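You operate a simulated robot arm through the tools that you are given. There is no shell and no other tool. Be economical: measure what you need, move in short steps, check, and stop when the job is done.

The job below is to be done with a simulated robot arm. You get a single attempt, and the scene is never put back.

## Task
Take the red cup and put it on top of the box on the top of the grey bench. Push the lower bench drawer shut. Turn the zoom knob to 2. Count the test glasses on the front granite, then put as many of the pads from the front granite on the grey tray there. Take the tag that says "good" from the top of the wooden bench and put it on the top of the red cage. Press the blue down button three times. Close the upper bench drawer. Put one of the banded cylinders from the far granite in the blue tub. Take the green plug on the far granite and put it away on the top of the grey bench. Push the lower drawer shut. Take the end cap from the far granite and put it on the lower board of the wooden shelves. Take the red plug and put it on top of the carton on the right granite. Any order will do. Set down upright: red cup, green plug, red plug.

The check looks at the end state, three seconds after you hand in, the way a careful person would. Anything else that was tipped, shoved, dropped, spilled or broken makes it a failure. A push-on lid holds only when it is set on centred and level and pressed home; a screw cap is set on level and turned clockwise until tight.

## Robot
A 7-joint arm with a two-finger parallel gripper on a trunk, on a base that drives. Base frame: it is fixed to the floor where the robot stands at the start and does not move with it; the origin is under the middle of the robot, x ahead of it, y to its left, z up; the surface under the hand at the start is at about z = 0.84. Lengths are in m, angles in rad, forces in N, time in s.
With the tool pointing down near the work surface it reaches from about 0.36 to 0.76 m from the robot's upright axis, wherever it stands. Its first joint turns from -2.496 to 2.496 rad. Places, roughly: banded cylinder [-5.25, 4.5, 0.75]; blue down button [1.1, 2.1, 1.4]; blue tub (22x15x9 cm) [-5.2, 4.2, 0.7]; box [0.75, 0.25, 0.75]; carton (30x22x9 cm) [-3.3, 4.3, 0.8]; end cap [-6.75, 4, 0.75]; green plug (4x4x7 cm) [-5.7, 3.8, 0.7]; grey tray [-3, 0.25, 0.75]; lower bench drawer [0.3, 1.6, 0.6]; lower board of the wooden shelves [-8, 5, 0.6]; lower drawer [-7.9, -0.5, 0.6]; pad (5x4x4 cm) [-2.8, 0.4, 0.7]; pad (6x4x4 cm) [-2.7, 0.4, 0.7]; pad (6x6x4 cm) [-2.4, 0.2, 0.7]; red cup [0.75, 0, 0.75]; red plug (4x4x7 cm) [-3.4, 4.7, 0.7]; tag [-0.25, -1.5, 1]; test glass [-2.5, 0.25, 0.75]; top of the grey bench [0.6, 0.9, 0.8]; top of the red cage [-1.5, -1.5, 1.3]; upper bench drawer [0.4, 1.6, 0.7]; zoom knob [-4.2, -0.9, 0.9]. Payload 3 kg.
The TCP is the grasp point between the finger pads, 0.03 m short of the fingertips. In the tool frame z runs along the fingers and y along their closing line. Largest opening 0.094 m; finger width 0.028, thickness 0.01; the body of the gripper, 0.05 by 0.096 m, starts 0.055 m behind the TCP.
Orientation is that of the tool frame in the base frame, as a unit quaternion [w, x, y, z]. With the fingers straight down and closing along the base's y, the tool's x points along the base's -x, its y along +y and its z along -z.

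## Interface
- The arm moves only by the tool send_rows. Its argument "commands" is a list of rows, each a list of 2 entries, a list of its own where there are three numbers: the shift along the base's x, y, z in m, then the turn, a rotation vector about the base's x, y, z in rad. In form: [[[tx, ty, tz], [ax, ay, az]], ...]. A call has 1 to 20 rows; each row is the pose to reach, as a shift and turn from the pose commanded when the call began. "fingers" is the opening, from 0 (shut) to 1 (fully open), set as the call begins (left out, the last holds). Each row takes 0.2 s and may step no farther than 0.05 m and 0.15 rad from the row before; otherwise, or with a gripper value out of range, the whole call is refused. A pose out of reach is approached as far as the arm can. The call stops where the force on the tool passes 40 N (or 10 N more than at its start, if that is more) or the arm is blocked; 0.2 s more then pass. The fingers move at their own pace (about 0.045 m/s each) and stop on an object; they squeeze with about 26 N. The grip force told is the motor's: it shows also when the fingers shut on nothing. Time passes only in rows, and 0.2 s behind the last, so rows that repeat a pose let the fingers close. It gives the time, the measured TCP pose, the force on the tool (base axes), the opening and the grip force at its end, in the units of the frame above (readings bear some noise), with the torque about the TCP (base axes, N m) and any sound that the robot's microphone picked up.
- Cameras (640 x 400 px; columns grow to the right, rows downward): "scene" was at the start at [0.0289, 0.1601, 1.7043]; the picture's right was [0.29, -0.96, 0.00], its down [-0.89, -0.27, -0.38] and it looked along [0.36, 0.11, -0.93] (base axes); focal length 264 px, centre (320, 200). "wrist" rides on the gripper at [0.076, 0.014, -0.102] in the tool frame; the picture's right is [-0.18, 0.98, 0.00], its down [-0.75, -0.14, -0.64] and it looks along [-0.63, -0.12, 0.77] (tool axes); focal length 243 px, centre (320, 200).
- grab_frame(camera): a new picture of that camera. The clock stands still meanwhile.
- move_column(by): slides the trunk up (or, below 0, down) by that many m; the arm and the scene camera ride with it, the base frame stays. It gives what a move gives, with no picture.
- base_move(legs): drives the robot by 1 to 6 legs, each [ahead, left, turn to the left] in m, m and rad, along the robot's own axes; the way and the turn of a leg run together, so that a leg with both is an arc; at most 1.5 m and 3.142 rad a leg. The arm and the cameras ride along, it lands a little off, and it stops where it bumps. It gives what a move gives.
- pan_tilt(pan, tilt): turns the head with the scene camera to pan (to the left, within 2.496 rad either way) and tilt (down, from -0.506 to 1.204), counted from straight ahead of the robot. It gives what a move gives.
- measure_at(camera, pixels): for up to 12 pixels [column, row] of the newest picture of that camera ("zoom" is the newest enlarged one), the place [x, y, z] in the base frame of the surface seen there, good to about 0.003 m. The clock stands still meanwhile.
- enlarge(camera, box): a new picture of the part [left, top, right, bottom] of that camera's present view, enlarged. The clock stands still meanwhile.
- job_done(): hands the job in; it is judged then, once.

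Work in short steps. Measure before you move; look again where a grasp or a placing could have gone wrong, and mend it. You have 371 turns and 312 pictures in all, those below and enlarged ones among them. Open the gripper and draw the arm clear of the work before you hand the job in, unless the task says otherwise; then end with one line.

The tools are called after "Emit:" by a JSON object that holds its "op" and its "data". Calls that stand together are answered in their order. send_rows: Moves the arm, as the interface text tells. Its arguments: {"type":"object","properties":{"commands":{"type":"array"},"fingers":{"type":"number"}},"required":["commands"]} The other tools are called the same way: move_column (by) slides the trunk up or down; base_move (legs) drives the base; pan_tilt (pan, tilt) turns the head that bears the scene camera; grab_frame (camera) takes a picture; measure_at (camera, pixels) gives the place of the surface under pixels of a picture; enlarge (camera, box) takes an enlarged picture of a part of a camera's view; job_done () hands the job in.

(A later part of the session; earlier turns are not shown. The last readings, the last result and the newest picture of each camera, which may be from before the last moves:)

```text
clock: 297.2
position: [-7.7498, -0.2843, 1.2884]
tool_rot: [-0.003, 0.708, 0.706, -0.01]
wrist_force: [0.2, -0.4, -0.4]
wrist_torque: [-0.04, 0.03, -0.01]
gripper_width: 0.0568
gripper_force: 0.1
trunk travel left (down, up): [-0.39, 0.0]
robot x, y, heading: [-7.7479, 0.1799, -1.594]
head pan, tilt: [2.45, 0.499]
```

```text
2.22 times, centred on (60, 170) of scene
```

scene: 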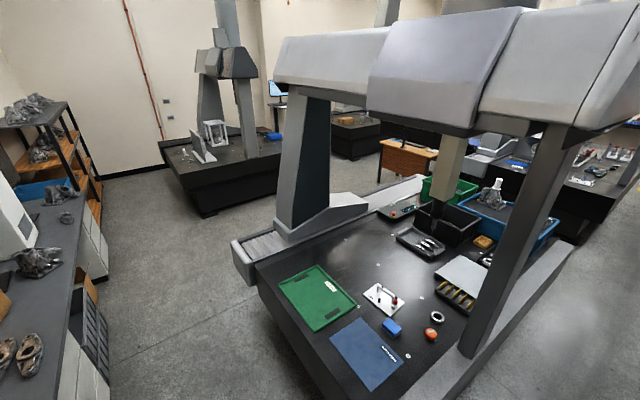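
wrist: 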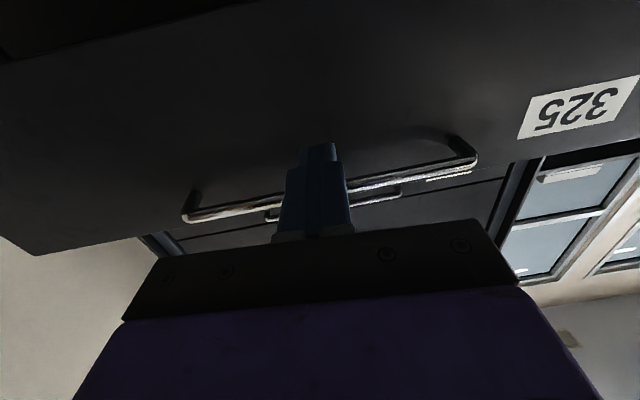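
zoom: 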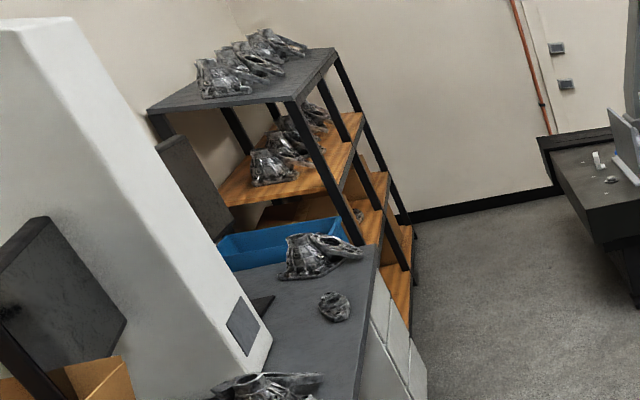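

Route: aisle x≈-7.45. I strafe, turn round to face +y and drive north to y≈3.2.

Emit:
{"op": "base_move", "data": {"legs": [[0, 0.3, 0], [0, 0, 3.141]]}}

Emit:
{"op": "base_move", "data": {"legs": [[1.5, 0, 0], [1.4, 0, 0]]}}

Emit:
{"op": "pan_tilt", "data": {"pan": -0.6, "tilt": 0.6}}

Emit:
{"op": "grab_frame", "data": {"camera": "scene"}}

Emit:
{"op": "pan_tilt", "data": {"pan": 0.4, "tilt": 0.6}}

Emit:
{"op": "grab_frame", "data": {"camera": "scene"}}

```text
clock: 306.6
position: [-7.434, 0.6438, 1.2872]
tool_rot: [0.006, -0.702, 0.712, 0.0]
wrist_force: [0.1, -0.4, -0.1]
wrist_torque: [-0.02, 0.05, -0.01]
gripper_width: 0.0561
gripper_force: 0.1
trunk travel left (down, up): [-0.39, 0.0]
robot x, y, heading: [-7.4472, 0.1759, 1.542]
head pan, tilt: [2.45, 0.499]
```

```text
clock: 320.5
position: [-7.3379, 3.5311, 1.2879]
tool_rot: [0.011, -0.698, 0.716, -0.003]
wrist_force: [0.2, 0.4, -0.7]
wrist_torque: [-0.01, 0.01, -0.03]
gripper_width: 0.0566
gripper_force: 0.0
trunk travel left (down, up): [-0.39, 0.0]
robot x, y, heading: [-7.3423, 3.0676, 1.536]
head pan, tilt: [2.45, 0.499]
```

```text
clock: 323.2
position: [-7.3352, 3.5311, 1.2885]
tool_rot: [0.011, -0.698, 0.716, -0.002]
wrist_force: [-0.6, -0.7, -0.2]
wrist_torque: [0.02, 0.01, 0.02]
gripper_width: 0.0567
gripper_force: 0.1
trunk travel left (down, up): [-0.39, 0.0]
robot x, y, heading: [-7.3417, 3.0646, 1.53]
head pan, tilt: [-0.6, 0.6]
```

```text
192 pictures are left
```

scene: 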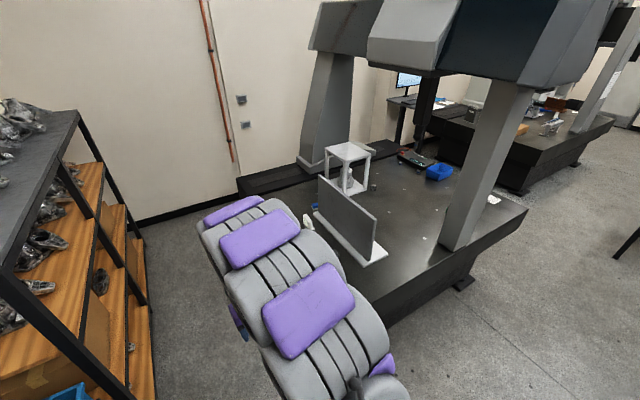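

```text
clock: 324.4
position: [-7.3356, 3.5309, 1.2886]
tool_rot: [0.01, -0.698, 0.716, -0.002]
wrist_force: [-0.8, 0.0, 0.5]
wrist_torque: [0.0, 0.0, 0.04]
gripper_width: 0.0563
gripper_force: 0.1
trunk travel left (down, up): [-0.39, 0.0]
robot x, y, heading: [-7.345, 3.066, 1.531]
head pan, tilt: [0.4, 0.6]
```

```text
191 pictures are left
```

scene: 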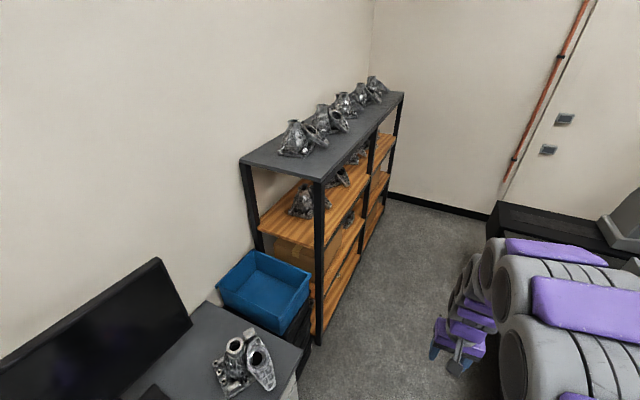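

Shelves with two wooden boards are at x≈-7.7. First the end cap: I drive ahead 0.85 and turn right to face the granite.

Emit:
{"op": "base_move", "data": {"legs": [[0, -0.05, 0], [0.85, 0, 0], [0, 0, -1.533]]}}

Emit:
{"op": "pan_tilt", "data": {"pan": 0.3, "tilt": 0.9}}

Emit:
{"op": "grab_frame", "data": {"camera": "scene"}}

Emit:
{"op": "grab_frame", "data": {"camera": "wrist"}}

```text
clock: 333.2
position: [-6.7932, 3.8779, 1.2886]
tool_rot: [0.005, -0.005, 1.0, 0.002]
wrist_force: [0.7, 0.2, 0.4]
wrist_torque: [0.03, -0.03, 0.04]
gripper_width: 0.0566
gripper_force: 0.1
trunk travel left (down, up): [-0.39, 0.0]
robot x, y, heading: [-7.2576, 3.8943, -0.002]
head pan, tilt: [0.4, 0.6]
```

```text
clock: 334.0
position: [-6.7942, 3.881, 1.29]
tool_rot: [0.006, -0.004, 1.0, -0.001]
wrist_force: [0.2, -0.3, 0.1]
wrist_torque: [0.01, 0.02, 0.0]
gripper_width: 0.0564
gripper_force: 0.1
trunk travel left (down, up): [-0.39, 0.0]
robot x, y, heading: [-7.2563, 3.8939, -0.001]
head pan, tilt: [0.3, 0.901]
```

```text
190 pictures are left
```

scene: 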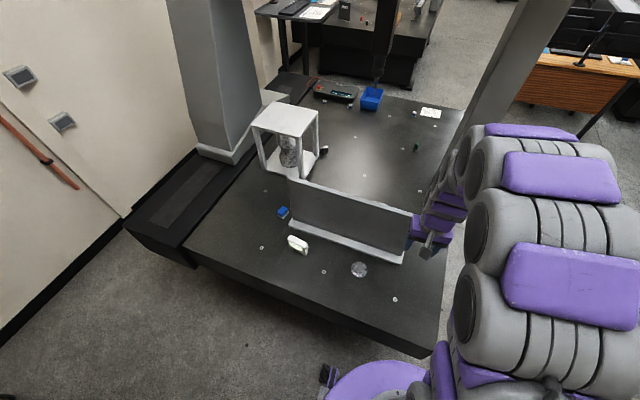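

```text
189 pictures are left
```

wrist: 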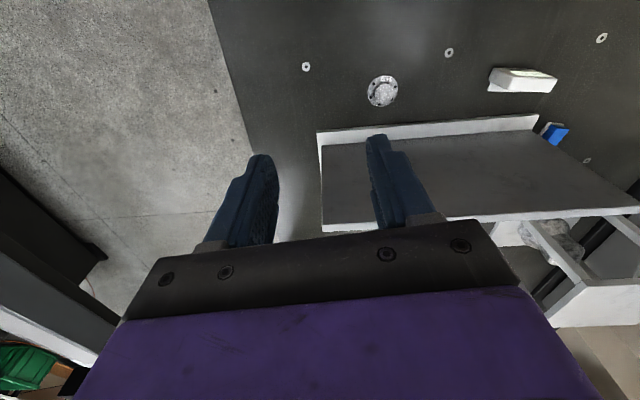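

The round flanged part at scene (359,270) is likely the end cap; I enlarge and measure it.

Emit:
{"op": "enlarge", "data": {"camera": "scene", "box": [270, 225, 400, 310]}}

Emit:
{"op": "measure_at", "data": {"camera": "scene", "pixels": [[359, 268], [352, 270], [366, 270], [359, 276], [297, 243], [283, 210], [350, 240], [370, 98], [416, 148], [430, 112], [323, 150], [440, 340]]}}

Emit:
{"op": "enlarge", "data": {"camera": "scene", "box": [300, 70, 460, 170]}}

```text
4.71 times, centred on (335, 268) of scene
```

zoom: 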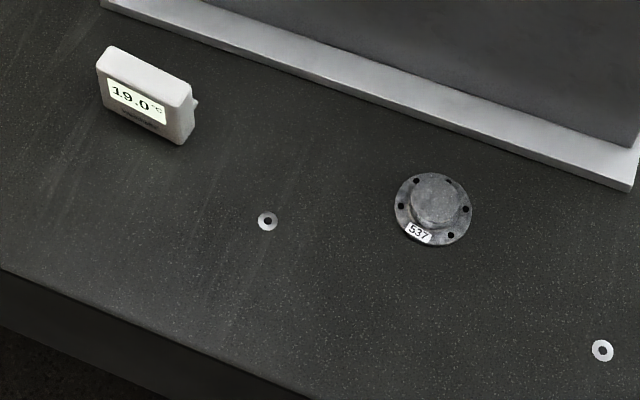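

```text
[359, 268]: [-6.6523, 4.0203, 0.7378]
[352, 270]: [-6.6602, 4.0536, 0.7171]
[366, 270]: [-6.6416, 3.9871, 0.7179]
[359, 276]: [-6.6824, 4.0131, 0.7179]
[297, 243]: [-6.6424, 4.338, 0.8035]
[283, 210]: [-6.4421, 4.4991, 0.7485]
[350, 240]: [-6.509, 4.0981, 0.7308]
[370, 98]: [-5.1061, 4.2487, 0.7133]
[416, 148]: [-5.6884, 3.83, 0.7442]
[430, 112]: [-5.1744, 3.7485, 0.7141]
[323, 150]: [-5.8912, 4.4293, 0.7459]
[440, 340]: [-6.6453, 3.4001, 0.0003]
```

```text
4.00 times, centred on (380, 120) of scene
```

zoom: 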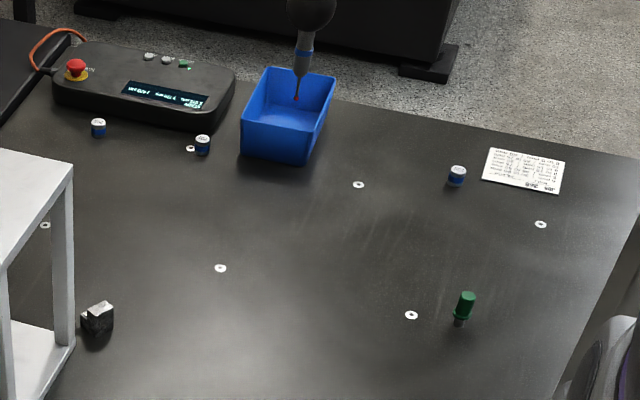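

End cap 537: centre ≈ (-6.657,4.022), flange z 0.718, hub above. I check the hub and the upright plate's closeness.

Emit:
{"op": "measure_at", "data": {"camera": "wrist", "pixels": [[382, 92], [370, 92], [396, 90], [382, 105], [382, 76], [420, 130], [420, 140], [430, 215], [500, 150], [330, 140], [326, 225], [540, 75]]}}

```text
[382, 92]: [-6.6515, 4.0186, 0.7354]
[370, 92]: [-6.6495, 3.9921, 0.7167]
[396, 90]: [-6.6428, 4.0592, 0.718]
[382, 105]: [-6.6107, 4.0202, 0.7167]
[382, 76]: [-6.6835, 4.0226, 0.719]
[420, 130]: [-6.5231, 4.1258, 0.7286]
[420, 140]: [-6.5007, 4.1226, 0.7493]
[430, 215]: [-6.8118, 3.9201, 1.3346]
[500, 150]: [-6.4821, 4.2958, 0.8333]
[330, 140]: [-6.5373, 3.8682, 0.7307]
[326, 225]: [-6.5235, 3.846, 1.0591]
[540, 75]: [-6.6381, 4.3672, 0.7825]
```

Clearance to the plate is about 0.12, enough. I lower the trunk and move over the cap.

Emit:
{"op": "move_column", "data": {"by": -0.34}}

Emit:
{"op": "send_rows", "data": {"commands": [[[0.03, 0.03, 0], [0, 0, 0]], [[0.06, 0.06, 0], [0, 0, 0]], [[0.09, 0.09, 0], [0, 0, 0]], [[0.12, 0.12, 0], [0, 0, 0]], [[0.145, 0.14, -0.03], [0, 0, 0]], [[0.145, 0.14, -0.07], [0, 0, 0]], [[0.145, 0.14, -0.1], [0, 0, 0]], [[0.145, 0.14, -0.1], [0, 0, 0]]], "fingers": 0.8}}

Emit:
{"op": "grab_frame", "data": {"camera": "wrist"}}

```text
clock: 337.3
position: [-6.795, 3.8962, 0.9493]
tool_rot: [0.007, -0.005, 1.0, -0.005]
wrist_force: [0.6, 0.4, 0.4]
wrist_torque: [0.02, -0.01, 0.02]
gripper_width: 0.0564
gripper_force: 0.2
trunk travel left (down, up): [-0.05, 0.34]
robot x, y, heading: [-7.259, 3.8939, -0.001]
head pan, tilt: [0.3, 0.901]
```

```text
clock: 339.1
position: [-6.6501, 4.0434, 0.8492]
tool_rot: [0.006, -0.006, 1.0, -0.008]
wrist_force: [0.7, -0.3, -0.3]
wrist_torque: [-0.01, -0.02, 0.0]
gripper_width: 0.0754
gripper_force: 0.0
trunk travel left (down, up): [-0.05, 0.34]
robot x, y, heading: [-7.2585, 3.8923, -0.003]
head pan, tilt: [0.3, 0.901]
```

```text
186 pictures are left
```

wrist: 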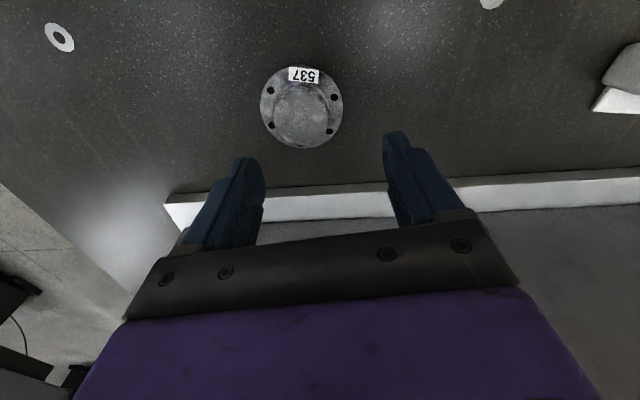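

I measure the hub from here.

Emit:
{"op": "measure_at", "data": {"camera": "wrist", "pixels": [[300, 125], [280, 125], [325, 122], [302, 145], [302, 95], [262, 105], [342, 105], [302, 68]]}}

```text
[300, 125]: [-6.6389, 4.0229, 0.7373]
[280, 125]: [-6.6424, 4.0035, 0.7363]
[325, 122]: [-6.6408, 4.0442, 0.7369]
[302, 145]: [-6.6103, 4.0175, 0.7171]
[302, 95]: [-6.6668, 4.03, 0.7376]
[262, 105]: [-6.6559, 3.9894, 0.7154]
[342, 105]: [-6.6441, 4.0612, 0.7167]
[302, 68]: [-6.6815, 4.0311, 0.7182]
```

Hub centre (-6.648,4.024), top z 0.737, flange top 0.718. I descend so tips end just above the flange and close on the hub.

Emit:
{"op": "send_rows", "data": {"commands": [[[0.002, -0.0195, -0.03], [0, 0, 0]], [[0.002, -0.0195, -0.06], [0, 0, 0]], [[0.002, -0.0195, -0.09], [0, 0, 0]], [[0.002, -0.0195, -0.0975], [0, 0, 0]], [[0.002, -0.0195, -0.0975], [0, 0, 0]]]}}

Emit:
{"op": "send_rows", "data": {"commands": [[[0, 0, 0], [0, 0, 0]], [[0, 0, 0], [0, 0, 0]], [[0, 0, 0], [0, 0, 0]], [[0, 0, 0], [0, 0, 0]]], "fingers": 0}}

Emit:
{"op": "send_rows", "data": {"commands": [[[0, 0, 0.01], [0, 0, 0]], [[0, 0, 0.02], [0, 0, 0]], [[0, 0, 0.04], [0, 0, 0]], [[0, 0, 0.07], [0, 0, 0]], [[0, 0, 0.1], [0, 0, 0]]]}}

Emit:
{"op": "grab_frame", "data": {"camera": "wrist"}}

```text
clock: 340.3
position: [-6.6488, 4.0244, 0.7514]
tool_rot: [0.006, -0.006, 1.0, -0.009]
wrist_force: [0.0, 0.3, -0.7]
wrist_torque: [-0.02, 0.02, 0.01]
gripper_width: 0.0751
gripper_force: 0.1
trunk travel left (down, up): [-0.05, 0.34]
robot x, y, heading: [-7.2542, 3.8927, -0.002]
head pan, tilt: [0.3, 0.901]
```

```text
clock: 341.3
position: [-6.6478, 4.026, 0.7513]
tool_rot: [0.006, -0.005, 1.0, -0.009]
wrist_force: [-0.6, -0.6, 0.6]
wrist_torque: [0.06, 0.0, -0.02]
gripper_width: 0.049
gripper_force: 25.8
trunk travel left (down, up): [-0.05, 0.34]
robot x, y, heading: [-7.259, 3.8962, -0.0]
head pan, tilt: [0.3, 0.901]
```

```text
clock: 342.5
position: [-6.648, 4.0263, 0.8519]
tool_rot: [0.006, -0.005, 1.0, -0.008]
wrist_force: [-0.1, 0.7, -2.5]
wrist_torque: [-0.01, -0.01, -0.01]
gripper_width: 0.0493
gripper_force: 25.8
trunk travel left (down, up): [-0.05, 0.34]
robot x, y, heading: [-7.2586, 3.8978, -0.004]
head pan, tilt: [0.3, 0.901]
```

```text
185 pictures are left
```

wrist: 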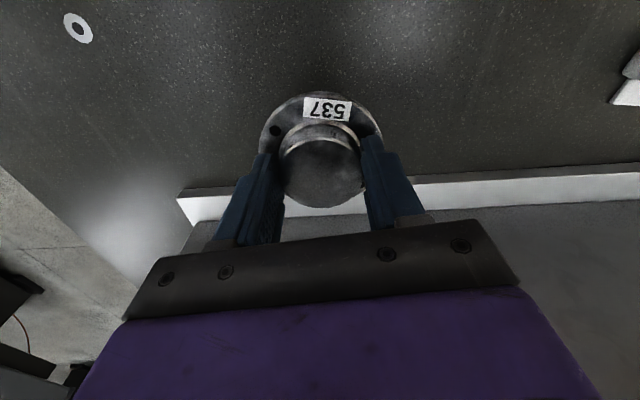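

Held. I raise it and look at the shelves (behind left) to find a free spot on the lower board.

Emit:
{"op": "send_rows", "data": {"commands": [[[-0.04, -0.02, 0.03], [0, 0, 0]], [[-0.08, -0.04, 0.05], [0, 0, 0]], [[-0.12, -0.06, 0.07], [0, 0, 0]], [[-0.15, -0.08, 0.1], [0, 0, 0]], [[-0.16, -0.1, 0.14], [0, 0, 0]]]}}

Emit:
{"op": "pan_tilt", "data": {"pan": 1.9, "tilt": 0.7}}

Emit:
{"op": "grab_frame", "data": {"camera": "scene"}}

```text
refused: row 1 steps farther than a row can; nothing moved
```

```text
clock: 344.2
position: [-6.6478, 4.0251, 0.8519]
tool_rot: [0.006, -0.005, 1.0, -0.009]
wrist_force: [-0.4, -0.1, -2.0]
wrist_torque: [-0.02, 0.0, -0.01]
gripper_width: 0.0492
gripper_force: 26.1
trunk travel left (down, up): [-0.05, 0.34]
robot x, y, heading: [-7.2587, 3.8972, 0.002]
head pan, tilt: [1.901, 0.7]
```

```text
184 pictures are left
```

scene: 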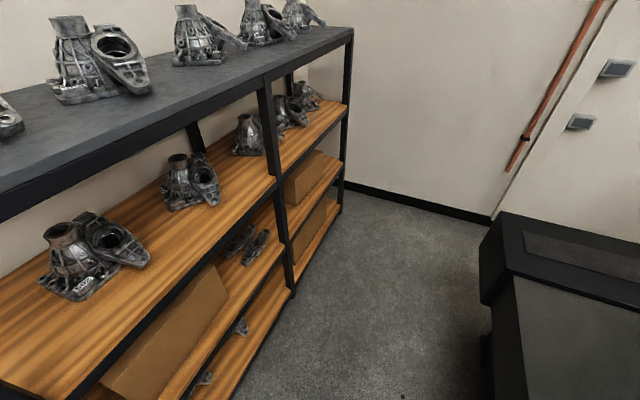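

There are three wooden boards; I measure their heights and the contents.

Emit:
{"op": "measure_at", "data": {"camera": "scene", "pixels": [[230, 215], [275, 240], [250, 275], [245, 350], [280, 310], [300, 190], [325, 190], [175, 300], [285, 270], [205, 385], [260, 275], [345, 110]]}}

Emit:
{"op": "enlarge", "data": {"camera": "scene", "box": [150, 160, 370, 400]}}

```text
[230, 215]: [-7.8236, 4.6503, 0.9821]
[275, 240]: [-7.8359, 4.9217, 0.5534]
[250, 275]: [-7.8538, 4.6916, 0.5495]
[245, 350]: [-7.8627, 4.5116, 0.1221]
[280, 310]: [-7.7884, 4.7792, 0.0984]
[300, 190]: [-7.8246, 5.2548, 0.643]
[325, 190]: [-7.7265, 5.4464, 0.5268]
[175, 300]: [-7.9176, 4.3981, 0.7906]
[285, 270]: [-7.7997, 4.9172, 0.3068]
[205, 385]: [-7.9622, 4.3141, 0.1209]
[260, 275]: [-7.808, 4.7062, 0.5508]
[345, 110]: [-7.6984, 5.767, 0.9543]
```

```text
1.67 times, centred on (260, 280) of scene
```

zoom: 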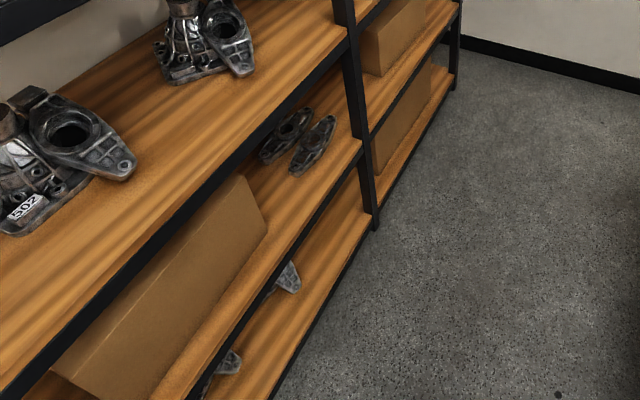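

Heights: 0.98, 0.55, 0.12; the "lower board" at ~0.6 is the 0.55 one. I measure the free place on it.

Emit:
{"op": "measure_at", "data": {"camera": "zoom", "pixels": [[265, 232], [240, 180], [312, 150], [295, 170], [335, 120], [300, 195], [320, 175], [275, 230], [340, 165], [355, 145], [265, 265], [300, 225]]}}

```text
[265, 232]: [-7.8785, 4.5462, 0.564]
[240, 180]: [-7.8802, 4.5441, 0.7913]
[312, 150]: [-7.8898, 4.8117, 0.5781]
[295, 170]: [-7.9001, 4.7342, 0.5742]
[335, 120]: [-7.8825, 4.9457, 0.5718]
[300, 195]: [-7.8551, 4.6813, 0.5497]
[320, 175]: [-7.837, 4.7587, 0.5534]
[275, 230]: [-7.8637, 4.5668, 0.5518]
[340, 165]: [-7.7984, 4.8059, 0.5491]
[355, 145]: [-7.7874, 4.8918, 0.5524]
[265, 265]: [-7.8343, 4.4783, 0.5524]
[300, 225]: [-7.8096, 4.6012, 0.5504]
```

Free spot: about (-7.87,4.645,0.55), between carton and castings. I raise the cap, turn left to face +y and drive north to y≈4.6.

Emit:
{"op": "send_rows", "data": {"commands": [[[-0.03, -0.02, 0.03], [0, 0, 0]], [[-0.06, -0.04, 0.06], [0, 0, 0]], [[-0.09, -0.06, 0.09], [0, 0, 0]], [[-0.12, -0.08, 0.12], [0, 0, 0]], [[-0.15, -0.1, 0.15], [0, 0, 0]], [[-0.16, -0.12, 0.18], [0, 0, 0]]]}}

Emit:
{"op": "base_move", "data": {"legs": [[0, 0, 1.571], [0.7, 0, 0]]}}

Emit:
{"op": "pan_tilt", "data": {"pan": 1.4, "tilt": 0.9}}

Emit:
{"op": "grab_frame", "data": {"camera": "scene"}}

```text
clock: 345.6
position: [-6.8107, 3.9034, 1.0304]
tool_rot: [0.005, -0.004, 1.0, -0.008]
wrist_force: [0.1, -0.2, -2.5]
wrist_torque: [-0.02, 0.01, 0.01]
gripper_width: 0.049
gripper_force: 26.4
trunk travel left (down, up): [-0.05, 0.34]
robot x, y, heading: [-7.258, 3.8992, -0.006]
head pan, tilt: [1.901, 0.7]
```

```text
clock: 353.2
position: [-7.2753, 5.0439, 1.0309]
tool_rot: [-0.011, 0.713, -0.701, 0.002]
wrist_force: [-0.5, 0.6, -2.5]
wrist_torque: [-0.03, -0.01, -0.02]
gripper_width: 0.0491
gripper_force: 25.7
trunk travel left (down, up): [-0.05, 0.34]
robot x, y, heading: [-7.2661, 4.5917, 1.576]
head pan, tilt: [1.901, 0.7]
```

```text
clock: 354.2
position: [-7.2758, 5.0429, 1.0308]
tool_rot: [-0.01, 0.713, -0.701, 0.0]
wrist_force: [-0.6, -0.5, -2.4]
wrist_torque: [-0.03, 0.02, 0.02]
gripper_width: 0.0492
gripper_force: 26.3
trunk travel left (down, up): [-0.05, 0.34]
robot x, y, heading: [-7.264, 4.5998, 1.578]
head pan, tilt: [1.4, 0.901]
```

```text
182 pictures are left
```

scene: 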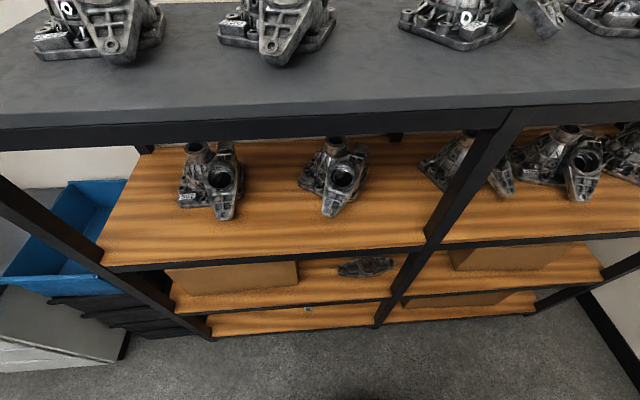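

From here the free front area of the lower board is around (325,288). I measure it.

Emit:
{"op": "measure_at", "data": {"camera": "scene", "pixels": [[325, 285], [320, 295], [340, 280], [298, 285], [300, 300], [370, 285], [345, 268], [390, 262], [325, 300], [250, 262], [310, 270]]}}

```text
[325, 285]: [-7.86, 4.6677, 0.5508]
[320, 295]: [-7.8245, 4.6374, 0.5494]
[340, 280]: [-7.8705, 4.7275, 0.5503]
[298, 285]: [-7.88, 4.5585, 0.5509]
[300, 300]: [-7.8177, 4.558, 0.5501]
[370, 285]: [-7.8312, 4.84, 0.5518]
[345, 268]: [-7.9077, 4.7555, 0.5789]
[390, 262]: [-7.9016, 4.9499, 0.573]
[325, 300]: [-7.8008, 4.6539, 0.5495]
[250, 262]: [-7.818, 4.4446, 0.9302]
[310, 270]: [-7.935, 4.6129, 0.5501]
```

I swing the arm left along an arc (radius ~0.4) with the tool turning along, lowering to z≈0.76.

Emit:
{"op": "send_rows", "data": {"commands": [[[-0.043, -0.006, -0.015], [0, 0, 0.097]], [[-0.085, -0.0165, -0.03], [0, 0, 0.195]], [[-0.125, -0.032, -0.045], [0, 0, 0.292]], [[-0.164, -0.05, -0.06], [0, 0, 0.389]], [[-0.2, -0.071, -0.075], [0, 0, 0.486]], [[-0.234, -0.096, -0.09], [0, 0, 0.584]], [[-0.265, -0.124, -0.105], [0, 0, 0.681]], [[-0.2925, -0.155, -0.12], [0, 0, 0.778]], [[-0.317, -0.1875, -0.135], [0, 0, 0.876]], [[-0.338, -0.222, -0.15], [0, 0, 0.973]], [[-0.356, -0.2586, -0.165], [0, 0, 1.07]], [[-0.37, -0.2964, -0.18], [0, 0, 1.168]], [[-0.379, -0.335, -0.2], [0, 0, 1.265]], [[-0.385, -0.374, -0.22], [0, 0, 1.362]], [[-0.3875, -0.413, -0.24], [0, 0, 1.46]], [[-0.3875, -0.413, -0.27], [0, 0, 1.46]]]}}

Emit:
{"op": "grab_frame", "data": {"camera": "scene"}}

Emit:
{"op": "grab_frame", "data": {"camera": "wrist"}}

```text
clock: 357.5
position: [-7.6616, 4.6922, 0.7849]
tool_rot: [-0.007, 0.992, -0.128, -0.015]
wrist_force: [0.8, 0.2, -2.2]
wrist_torque: [-0.02, 0.02, 0.0]
gripper_width: 0.049
gripper_force: 26.2
trunk travel left (down, up): [-0.05, 0.34]
robot x, y, heading: [-7.266, 4.5943, 1.574]
head pan, tilt: [1.4, 0.901]
stopped in row 16: the arm was blocked; the commanded pose is now the measured one
```

```text
181 pictures are left
```

scene: 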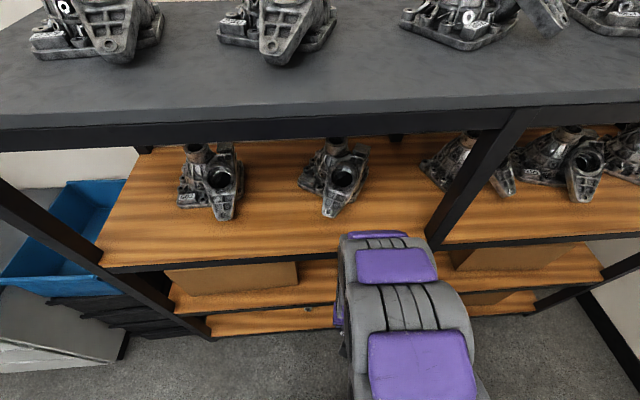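

```text
180 pictures are left
```

wrist: 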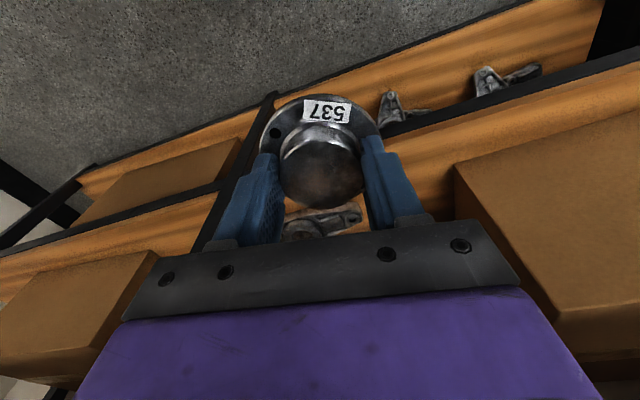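

The arm was blocked near the end; I check how close the wrist/forearm is to the shelf front.

Emit:
{"op": "measure_at", "data": {"camera": "scene", "pixels": [[375, 237], [350, 245], [405, 245], [390, 265], [410, 300], [345, 330], [400, 245], [300, 258], [455, 240]]}}

```text
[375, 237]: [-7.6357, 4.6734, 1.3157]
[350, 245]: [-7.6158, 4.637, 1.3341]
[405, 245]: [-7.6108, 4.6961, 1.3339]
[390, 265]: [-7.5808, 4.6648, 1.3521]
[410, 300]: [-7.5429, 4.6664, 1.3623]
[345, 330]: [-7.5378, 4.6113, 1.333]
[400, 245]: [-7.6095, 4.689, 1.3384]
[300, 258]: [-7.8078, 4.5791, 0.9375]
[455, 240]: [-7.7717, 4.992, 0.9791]
```

The hand hangs on a long vertical link, so I need a forward tilt to get under the upper board. I shift the base right 6 cm and then tilt the tool 0.7 rad toward the shelf.

Emit:
{"op": "base_move", "data": {"legs": [[0, -0.06, 0]]}}

Emit:
{"op": "send_rows", "data": {"commands": [[[-0.03, 0.0, -0.01], [0, 0, 0]], [[-0.06, -0.01, -0.02], [0, 0, 0]], [[-0.09, -0.02, -0.03], [0.03, 0.116, 0]], [[-0.1, -0.03, -0.03], [0.061, 0.232, 0]], [[-0.11, -0.035, -0.03], [0.091, 0.348, 0]], [[-0.12, -0.04, -0.03], [0.122, 0.465, 0]], [[-0.12, -0.045, -0.03], [0.152, 0.581, 0]], [[-0.12, -0.05, -0.03], [0.178, 0.678, 0]], [[-0.12, -0.05, -0.03], [0.178, 0.678, 0]]]}}

Emit:
{"op": "grab_frame", "data": {"camera": "scene"}}

Emit:
{"op": "grab_frame", "data": {"camera": "wrist"}}

```text
clock: 358.5
position: [-7.6277, 4.6925, 0.7693]
tool_rot: [-0.011, 0.992, -0.129, 0.003]
wrist_force: [1.9, 0.6, -4.1]
wrist_torque: [-0.09, 0.15, -0.01]
gripper_width: 0.0489
gripper_force: 25.8
trunk travel left (down, up): [-0.05, 0.34]
robot x, y, heading: [-7.2095, 4.5956, 1.58]
head pan, tilt: [1.4, 0.901]
```

```text
clock: 359.9
position: [-7.7334, 4.7349, 0.7555]
tool_rot: [-0.06, 0.944, -0.203, -0.253]
wrist_force: [0.7, -0.6, -2.6]
wrist_torque: [-0.02, 0.03, 0.01]
gripper_width: 0.0491
gripper_force: 26.2
trunk travel left (down, up): [-0.05, 0.34]
robot x, y, heading: [-7.2139, 4.5967, 1.573]
head pan, tilt: [1.4, 0.901]
stopped in row 7: the arm was blocked; the commanded pose is now the measured one
```

```text
179 pictures are left
```

scene: 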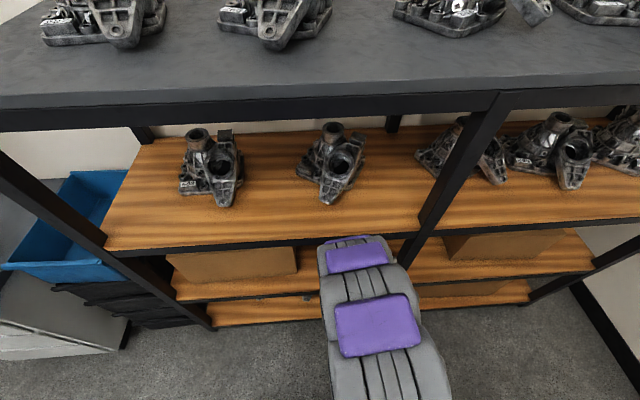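

```text
178 pictures are left
```

wrist: 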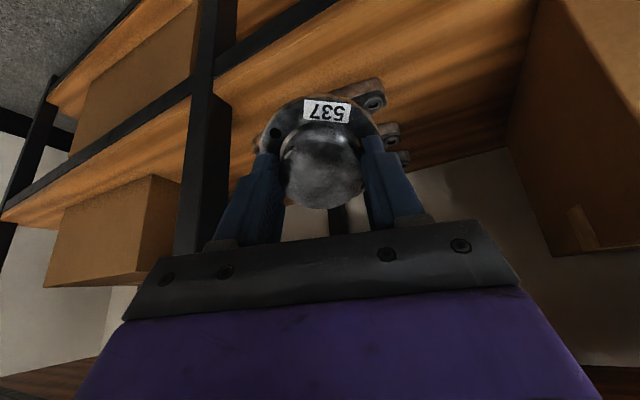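

Blocked again. I check where the forearm's front is versus the shelf bar.

Emit:
{"op": "measure_at", "data": {"camera": "scene", "pixels": [[355, 238], [330, 240], [380, 240], [390, 260], [370, 300], [400, 243], [300, 245]]}}

Emit:
{"op": "pan_tilt", "data": {"pan": 1.0, "tilt": 1.1}}

Emit:
{"op": "grab_frame", "data": {"camera": "scene"}}

```text
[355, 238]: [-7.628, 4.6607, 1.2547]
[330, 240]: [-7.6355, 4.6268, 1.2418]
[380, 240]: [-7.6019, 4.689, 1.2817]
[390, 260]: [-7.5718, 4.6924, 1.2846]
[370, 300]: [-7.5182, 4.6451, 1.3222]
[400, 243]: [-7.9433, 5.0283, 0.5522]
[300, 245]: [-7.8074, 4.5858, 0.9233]
```

```text
clock: 360.8
position: [-7.7328, 4.737, 0.7566]
tool_rot: [-0.061, 0.944, -0.202, -0.255]
wrist_force: [0.0, 1.7, -2.0]
wrist_torque: [-0.01, -0.01, 0.02]
gripper_width: 0.0487
gripper_force: 26.1
trunk travel left (down, up): [-0.05, 0.34]
robot x, y, heading: [-7.213, 4.5938, 1.573]
head pan, tilt: [1.0, 1.1]
```

```text
177 pictures are left
```

scene: 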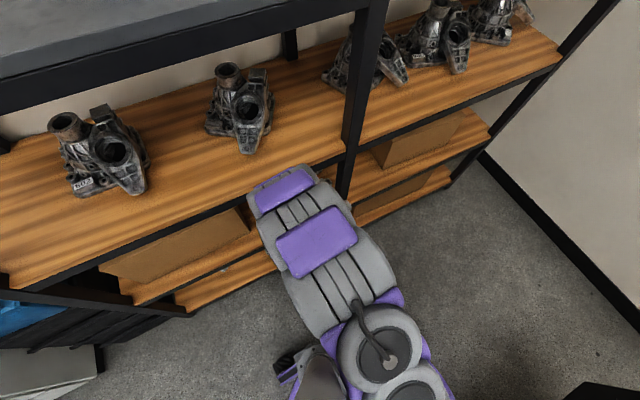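

The arm binds in this sideways posture. I swing it back to the front, then turn the whole robot to face the shelf, as with the drawers.

Emit:
{"op": "send_rows", "data": {"commands": [[[0.018, 0.04, 0.017], [-0.03, -0.018, -0.07]], [[0.04, 0.078, 0.034], [-0.059, -0.036, -0.14]], [[0.064, 0.114, 0.051], [-0.089, -0.055, -0.21]], [[0.091, 0.147, 0.068], [-0.118, -0.073, -0.28]], [[0.1205, 0.177, 0.085], [-0.148, -0.091, -0.35]], [[0.152, 0.205, 0.102], [-0.177, -0.109, -0.42]], [[0.185, 0.229, 0.119], [-0.207, -0.127, -0.49]], [[0.22, 0.251, 0.136], [-0.236, -0.146, -0.56]], [[0.256, 0.269, 0.153], [-0.266, -0.164, -0.63]], [[0.293, 0.2845, 0.17], [-0.295, -0.182, -0.7]], [[0.3306, 0.296, 0.187], [-0.325, -0.2, -0.77]], [[0.369, 0.305, 0.204], [-0.354, -0.218, -0.839]], [[0.407, 0.31, 0.221], [-0.384, -0.236, -0.909]], [[0.4455, 0.3125, 0.238], [-0.413, -0.255, -0.979]], [[0.483, 0.3115, 0.255], [-0.443, -0.273, -1.049]], [[0.52, 0.307, 0.272], [-0.472, -0.291, -1.119]], [[0.52, 0.307, 0.272], [-0.472, -0.291, -1.119]]]}}

Emit:
{"op": "grab_frame", "data": {"camera": "wrist"}}

```text
clock: 364.4
position: [-7.2023, 5.0387, 1.0335]
tool_rot: [-0.001, 0.709, -0.705, -0.006]
wrist_force: [0.5, -0.5, -3.1]
wrist_torque: [0.01, 0.0, 0.01]
gripper_width: 0.0488
gripper_force: 25.7
trunk travel left (down, up): [-0.05, 0.34]
robot x, y, heading: [-7.2085, 4.5955, 1.573]
head pan, tilt: [1.0, 1.1]
```

```text
176 pictures are left
```

wrist: 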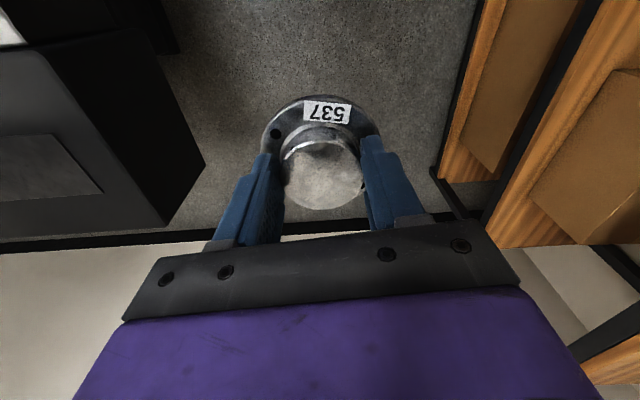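

Arm is back in front. I turn the robot left 1.47 rad to face the shelf squarely.

Emit:
{"op": "base_move", "data": {"legs": [[0, 0, 1.47]]}}

Emit:
{"op": "pan_tilt", "data": {"pan": 0.3, "tilt": 1.0}}

Emit:
{"op": "grab_frame", "data": {"camera": "scene"}}

Emit:
{"op": "grab_frame", "data": {"camera": "wrist"}}

```text
clock: 368.4
position: [-7.6502, 4.6466, 1.0325]
tool_rot: [0.003, 0.999, -0.047, -0.007]
wrist_force: [-0.3, 0.3, -1.7]
wrist_torque: [0.04, -0.05, -0.02]
gripper_width: 0.0493
gripper_force: 26.3
trunk travel left (down, up): [-0.05, 0.34]
robot x, y, heading: [-7.2113, 4.595, 3.045]
head pan, tilt: [1.0, 1.1]
```

```text
clock: 369.5
position: [-7.6498, 4.6462, 1.0345]
tool_rot: [0.003, 0.999, -0.047, -0.006]
wrist_force: [0.4, -0.1, -2.8]
wrist_torque: [0.0, 0.04, 0.03]
gripper_width: 0.0491
gripper_force: 26.4
trunk travel left (down, up): [-0.05, 0.34]
robot x, y, heading: [-7.2122, 4.5987, 3.046]
head pan, tilt: [0.3, 1.0]
```

```text
175 pictures are left
```

scene: 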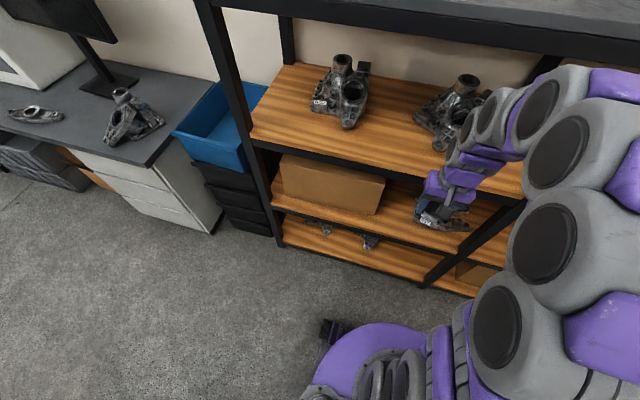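

```text
174 pictures are left
```

wrist: 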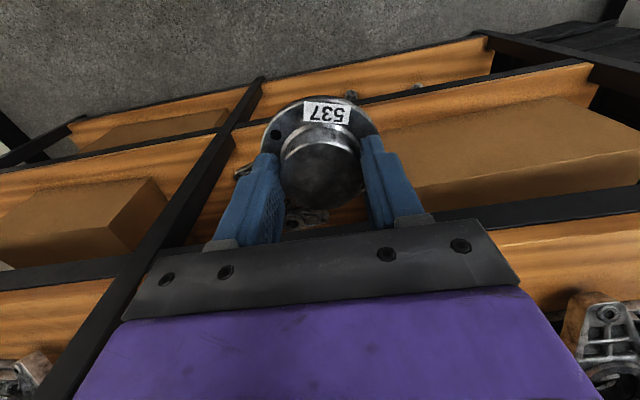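

Now facing the shelf squarely. I tilt the tool 0.8 rad toward it while lowering.

Emit:
{"op": "send_rows", "data": {"commands": [[[0, 0, -0.03], [0.013, 0.133, 0]], [[0, 0, -0.06], [0.026, 0.265, 0]], [[-0.01, 0, -0.09], [0.038, 0.398, 0]], [[-0.02, 0, -0.12], [0.051, 0.531, 0]], [[-0.03, 0, -0.15], [0.064, 0.663, 0]], [[-0.04, 0, -0.18], [0.077, 0.796, 0]], [[-0.05, 0, -0.21], [0.077, 0.796, 0]], [[-0.06, 0, -0.24], [0.077, 0.796, 0]], [[-0.06, 0, -0.27], [0.077, 0.796, 0]], [[-0.06, 0, -0.3], [0.077, 0.796, 0]], [[-0.06, 0, -0.3], [0.077, 0.796, 0]]]}}

Emit:
{"op": "grab_frame", "data": {"camera": "wrist"}}

Emit:
{"op": "grab_frame", "data": {"camera": "scene"}}

```text
clock: 371.9
position: [-7.709, 4.6452, 0.7346]
tool_rot: [-0.016, 0.917, -0.041, -0.396]
wrist_force: [-0.5, 0.2, -2.1]
wrist_torque: [-0.03, -0.08, 0.0]
gripper_width: 0.0489
gripper_force: 25.7
out of reach, approached as far as the arm can: row 4, 5, 6, 7, 8, 9
trunk travel left (down, up): [-0.05, 0.34]
robot x, y, heading: [-7.2112, 4.5962, 3.049]
head pan, tilt: [0.3, 1.0]
```

```text
173 pictures are left
```

wrist: 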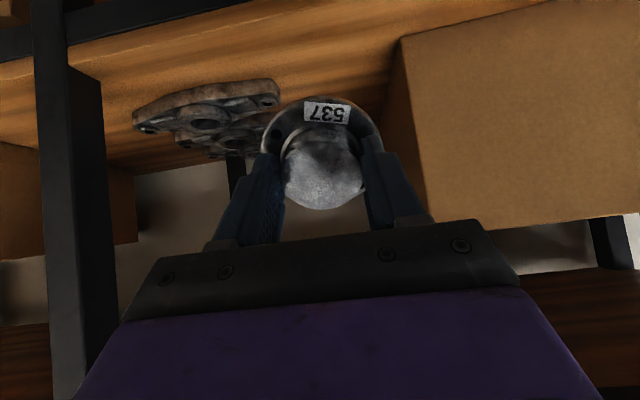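

```text
172 pictures are left
```

scene: 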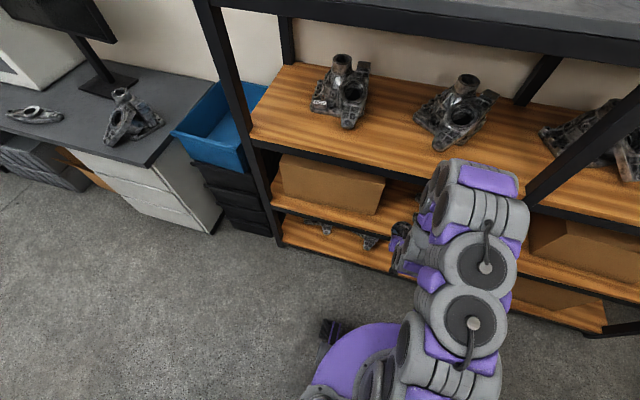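

Reached with tilt 0.8. I check the elbow's distance to the upper board before going in.

Emit:
{"op": "measure_at", "data": {"camera": "scene", "pixels": [[450, 165], [480, 170], [440, 180], [510, 180], [425, 210], [400, 235], [455, 200], [380, 178]]}}

```text
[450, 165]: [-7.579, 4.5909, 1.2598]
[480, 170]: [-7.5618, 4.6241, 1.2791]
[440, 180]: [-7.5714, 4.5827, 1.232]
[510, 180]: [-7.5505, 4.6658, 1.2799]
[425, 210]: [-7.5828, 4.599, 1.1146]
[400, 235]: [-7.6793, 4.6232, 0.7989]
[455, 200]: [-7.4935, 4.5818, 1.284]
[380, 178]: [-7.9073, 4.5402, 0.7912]
```

Ample margin. I move in and down to TCP (-7.834,4.645,0.625), then to contact.

Emit:
{"op": "send_rows", "data": {"commands": [[[0, 0, -0.035], [0, 0, 0]], [[-0.02, 0, -0.07], [0, 0, 0]], [[-0.05, 0, -0.09], [0, 0, 0]], [[-0.085, 0, -0.1], [0, 0, 0]], [[-0.125, 0, -0.11], [0, 0, 0]], [[-0.125, 0, -0.11], [0, 0, 0]]]}}

Emit:
{"op": "grab_frame", "data": {"camera": "wrist"}}

Emit:
{"op": "grab_frame", "data": {"camera": "scene"}}

```text
clock: 373.3
position: [-7.8321, 4.645, 0.6232]
tool_rot: [-0.016, 0.917, -0.041, -0.396]
wrist_force: [0.8, -0.2, -1.0]
wrist_torque: [0.04, -0.04, -0.04]
gripper_width: 0.049
gripper_force: 25.9
trunk travel left (down, up): [-0.05, 0.34]
robot x, y, heading: [-7.2077, 4.5917, 3.046]
head pan, tilt: [0.3, 1.0]
```

```text
171 pictures are left
```

wrist: 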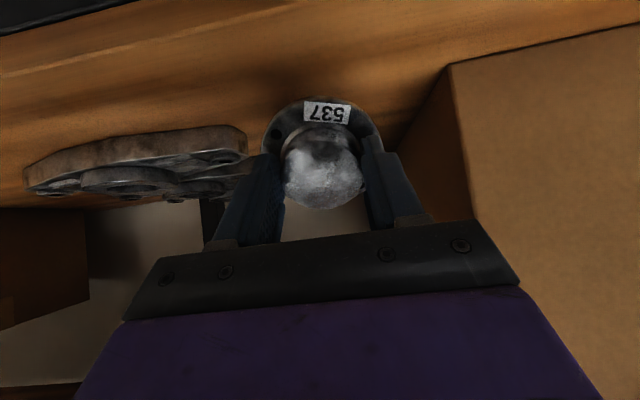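

```text
170 pictures are left
```

scene: 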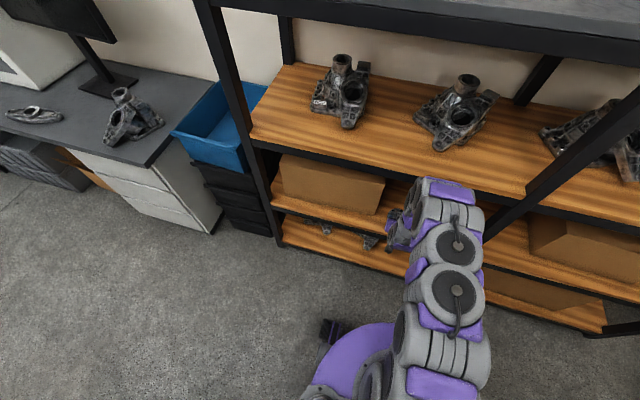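

I lower until contact.

Emit:
{"op": "send_rows", "data": {"commands": [[[0, 0, -0.008], [0, 0, 0]], [[0, 0, -0.014], [0, 0, 0]], [[0, 0, -0.018], [0, 0, 0]], [[0, 0, -0.021], [0, 0, 0]], [[0, 0, -0.021], [0, 0, 0]]]}}

```text
clock: 374.5
position: [-7.8332, 4.6461, 0.6048]
tool_rot: [-0.017, 0.917, -0.042, -0.397]
wrist_force: [2.5, -0.9, 10.8]
wrist_torque: [-0.05, -0.1, 0.01]
gripper_width: 0.0491
gripper_force: 26.1
trunk travel left (down, up): [-0.05, 0.34]
robot x, y, heading: [-7.2088, 4.5966, 3.048]
head pan, tilt: [0.3, 1.0]
```

Contact at 0.605 as computed. I reduce the tilt by 0.3 pivoting on the touching edge, so the cap drops less.

Emit:
{"op": "send_rows", "data": {"commands": [[[-0.005, 0.0005, 0.0005], [-0.01, -0.1, 0]], [[-0.0105, 0.001, 0.0005], [-0.019, -0.199, 0]], [[-0.016, 0.0015, 0], [-0.029, -0.299, 0]], [[-0.016, 0.0015, 0], [-0.029, -0.299, 0]]]}}

Emit:
{"op": "grab_frame", "data": {"camera": "scene"}}

```text
clock: 375.5
position: [-7.8492, 4.6482, 0.6035]
tool_rot: [-0.009, 0.966, -0.043, -0.254]
wrist_force: [-3.6, -0.6, 9.7]
wrist_torque: [0.02, 0.02, -0.01]
gripper_width: 0.049
gripper_force: 26.6
trunk travel left (down, up): [-0.05, 0.34]
robot x, y, heading: [-7.2097, 4.5957, 3.044]
head pan, tilt: [0.3, 1.0]
```

```text
169 pictures are left
```

scene: 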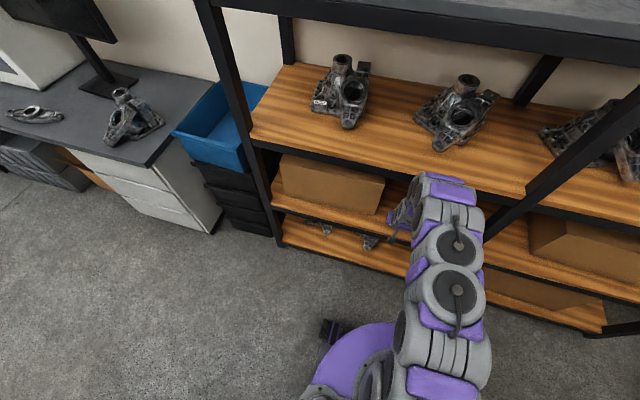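

Released next: I open, then withdraw outward and slightly up along the tool.

Emit:
{"op": "send_rows", "data": {"commands": [[[0, 0, 0.001], [0, 0, 0]], [[0, 0, 0.001], [0, 0, 0]], [[0, 0, 0.002], [0, 0, 0]], [[0.012, -0.001, 0.02], [0, 0, 0]], [[0.03, -0.003, 0.04], [0, 0, 0]], [[0.06, -0.006, 0.06], [0, 0, 0]], [[0.09, -0.009, 0.08], [0, 0, 0]], [[0.12, -0.012, 0.1], [0, 0, 0]], [[0.14, -0.014, 0.12], [0, 0, 0]]], "fingers": 0.72}}

Emit:
{"op": "grab_frame", "data": {"camera": "wrist"}}

```text
clock: 377.5
position: [-7.7096, 4.6329, 0.723]
tool_rot: [-0.009, 0.966, -0.044, -0.254]
wrist_force: [0.1, -0.1, -0.2]
wrist_torque: [0.03, -0.01, 0.0]
gripper_width: 0.0676
gripper_force: 0.0
trunk travel left (down, up): [-0.05, 0.34]
robot x, y, heading: [-7.2092, 4.5973, 3.051]
head pan, tilt: [0.3, 1.0]
```

```text
168 pictures are left
```

wrist: 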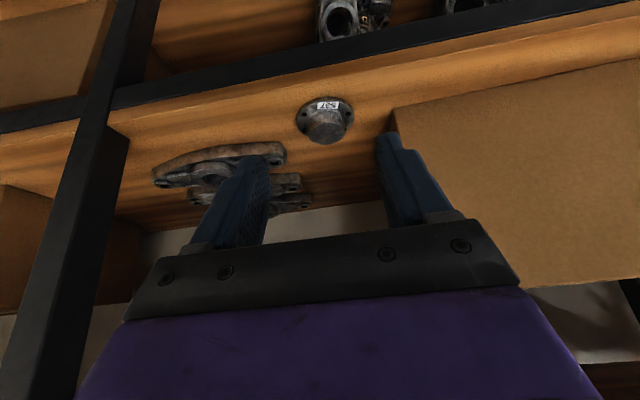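

The end cap lies flat on the lower board. I straighten the tool, raise it and strafe south to y≈3.1, then look along the corridor.

Emit:
{"op": "send_rows", "data": {"commands": [[[0.02, 0, 0.02], [0, 0, 0]], [[0.04, 0, 0.05], [-0.01, -0.1, 0]], [[0.05, 0, 0.09], [-0.024, -0.23, 0]], [[0.06, 0, 0.13], [-0.037, -0.36, 0]], [[0.06, 0, 0.17], [-0.05, -0.49, 0]], [[0.06, 0, 0.21], [-0.052, -0.515, 0]], [[0.06, 0, 0.25], [-0.052, -0.515, 0]], [[0.06, 0, 0.29], [-0.052, -0.515, 0]]], "fingers": 0.5}}

Emit:
{"op": "base_move", "data": {"legs": [[0, 0, 0.096], [0, 1.5, 0]]}}

Emit:
{"op": "pan_tilt", "data": {"pan": -2.4, "tilt": 0.6}}

Emit:
{"op": "grab_frame", "data": {"camera": "scene"}}

```text
clock: 379.3
position: [-7.6504, 4.6341, 1.0134]
tool_rot: [0.005, 0.999, -0.048, 0.002]
wrist_force: [-0.6, -0.1, -0.5]
wrist_torque: [0.01, 0.0, -0.02]
gripper_width: 0.047
gripper_force: 0.1
trunk travel left (down, up): [-0.05, 0.34]
robot x, y, heading: [-7.2114, 4.5918, 3.046]
head pan, tilt: [0.3, 1.0]
```

```text
clock: 387.3
position: [-7.654, 3.0869, 1.0139]
tool_rot: [0.005, 1.0, -0.001, 0.001]
wrist_force: [-0.8, 0.6, 1.0]
wrist_torque: [-0.01, 0.02, -0.03]
gripper_width: 0.0471
gripper_force: 0.1
trunk travel left (down, up): [-0.05, 0.34]
robot x, y, heading: [-7.2109, 3.0886, 3.144]
head pan, tilt: [0.3, 1.0]
```

```text
clock: 389.7
position: [-7.6524, 3.0862, 1.0131]
tool_rot: [0.004, 1.0, -0.001, 0.002]
wrist_force: [0.8, -0.6, 0.4]
wrist_torque: [-0.03, 0.0, -0.04]
gripper_width: 0.047
gripper_force: 0.0
trunk travel left (down, up): [-0.05, 0.34]
robot x, y, heading: [-7.2103, 3.0895, 3.141]
head pan, tilt: [-2.4, 0.6]
```

```text
167 pictures are left
```

scene: 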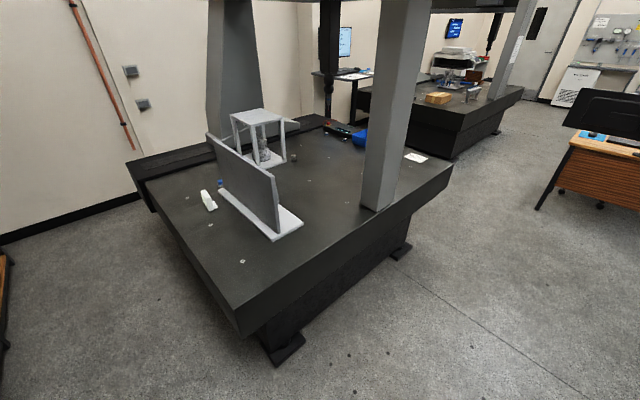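

Emit:
{"op": "measure_at", "data": {"camera": "scene", "pixels": [[240, 330], [452, 165], [410, 250], [345, 235], [380, 210], [365, 120], [325, 155], [545, 205], [585, 150], [440, 150], [290, 350], [425, 158]]}}

```text
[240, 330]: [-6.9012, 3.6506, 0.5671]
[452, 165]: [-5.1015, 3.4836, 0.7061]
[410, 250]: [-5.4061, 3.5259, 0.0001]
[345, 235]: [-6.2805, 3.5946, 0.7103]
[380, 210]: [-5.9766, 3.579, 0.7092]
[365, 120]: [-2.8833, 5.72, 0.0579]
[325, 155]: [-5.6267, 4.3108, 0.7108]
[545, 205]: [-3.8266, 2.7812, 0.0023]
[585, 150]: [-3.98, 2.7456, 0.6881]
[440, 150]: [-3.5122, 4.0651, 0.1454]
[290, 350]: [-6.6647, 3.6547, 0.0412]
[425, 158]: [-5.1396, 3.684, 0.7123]
```

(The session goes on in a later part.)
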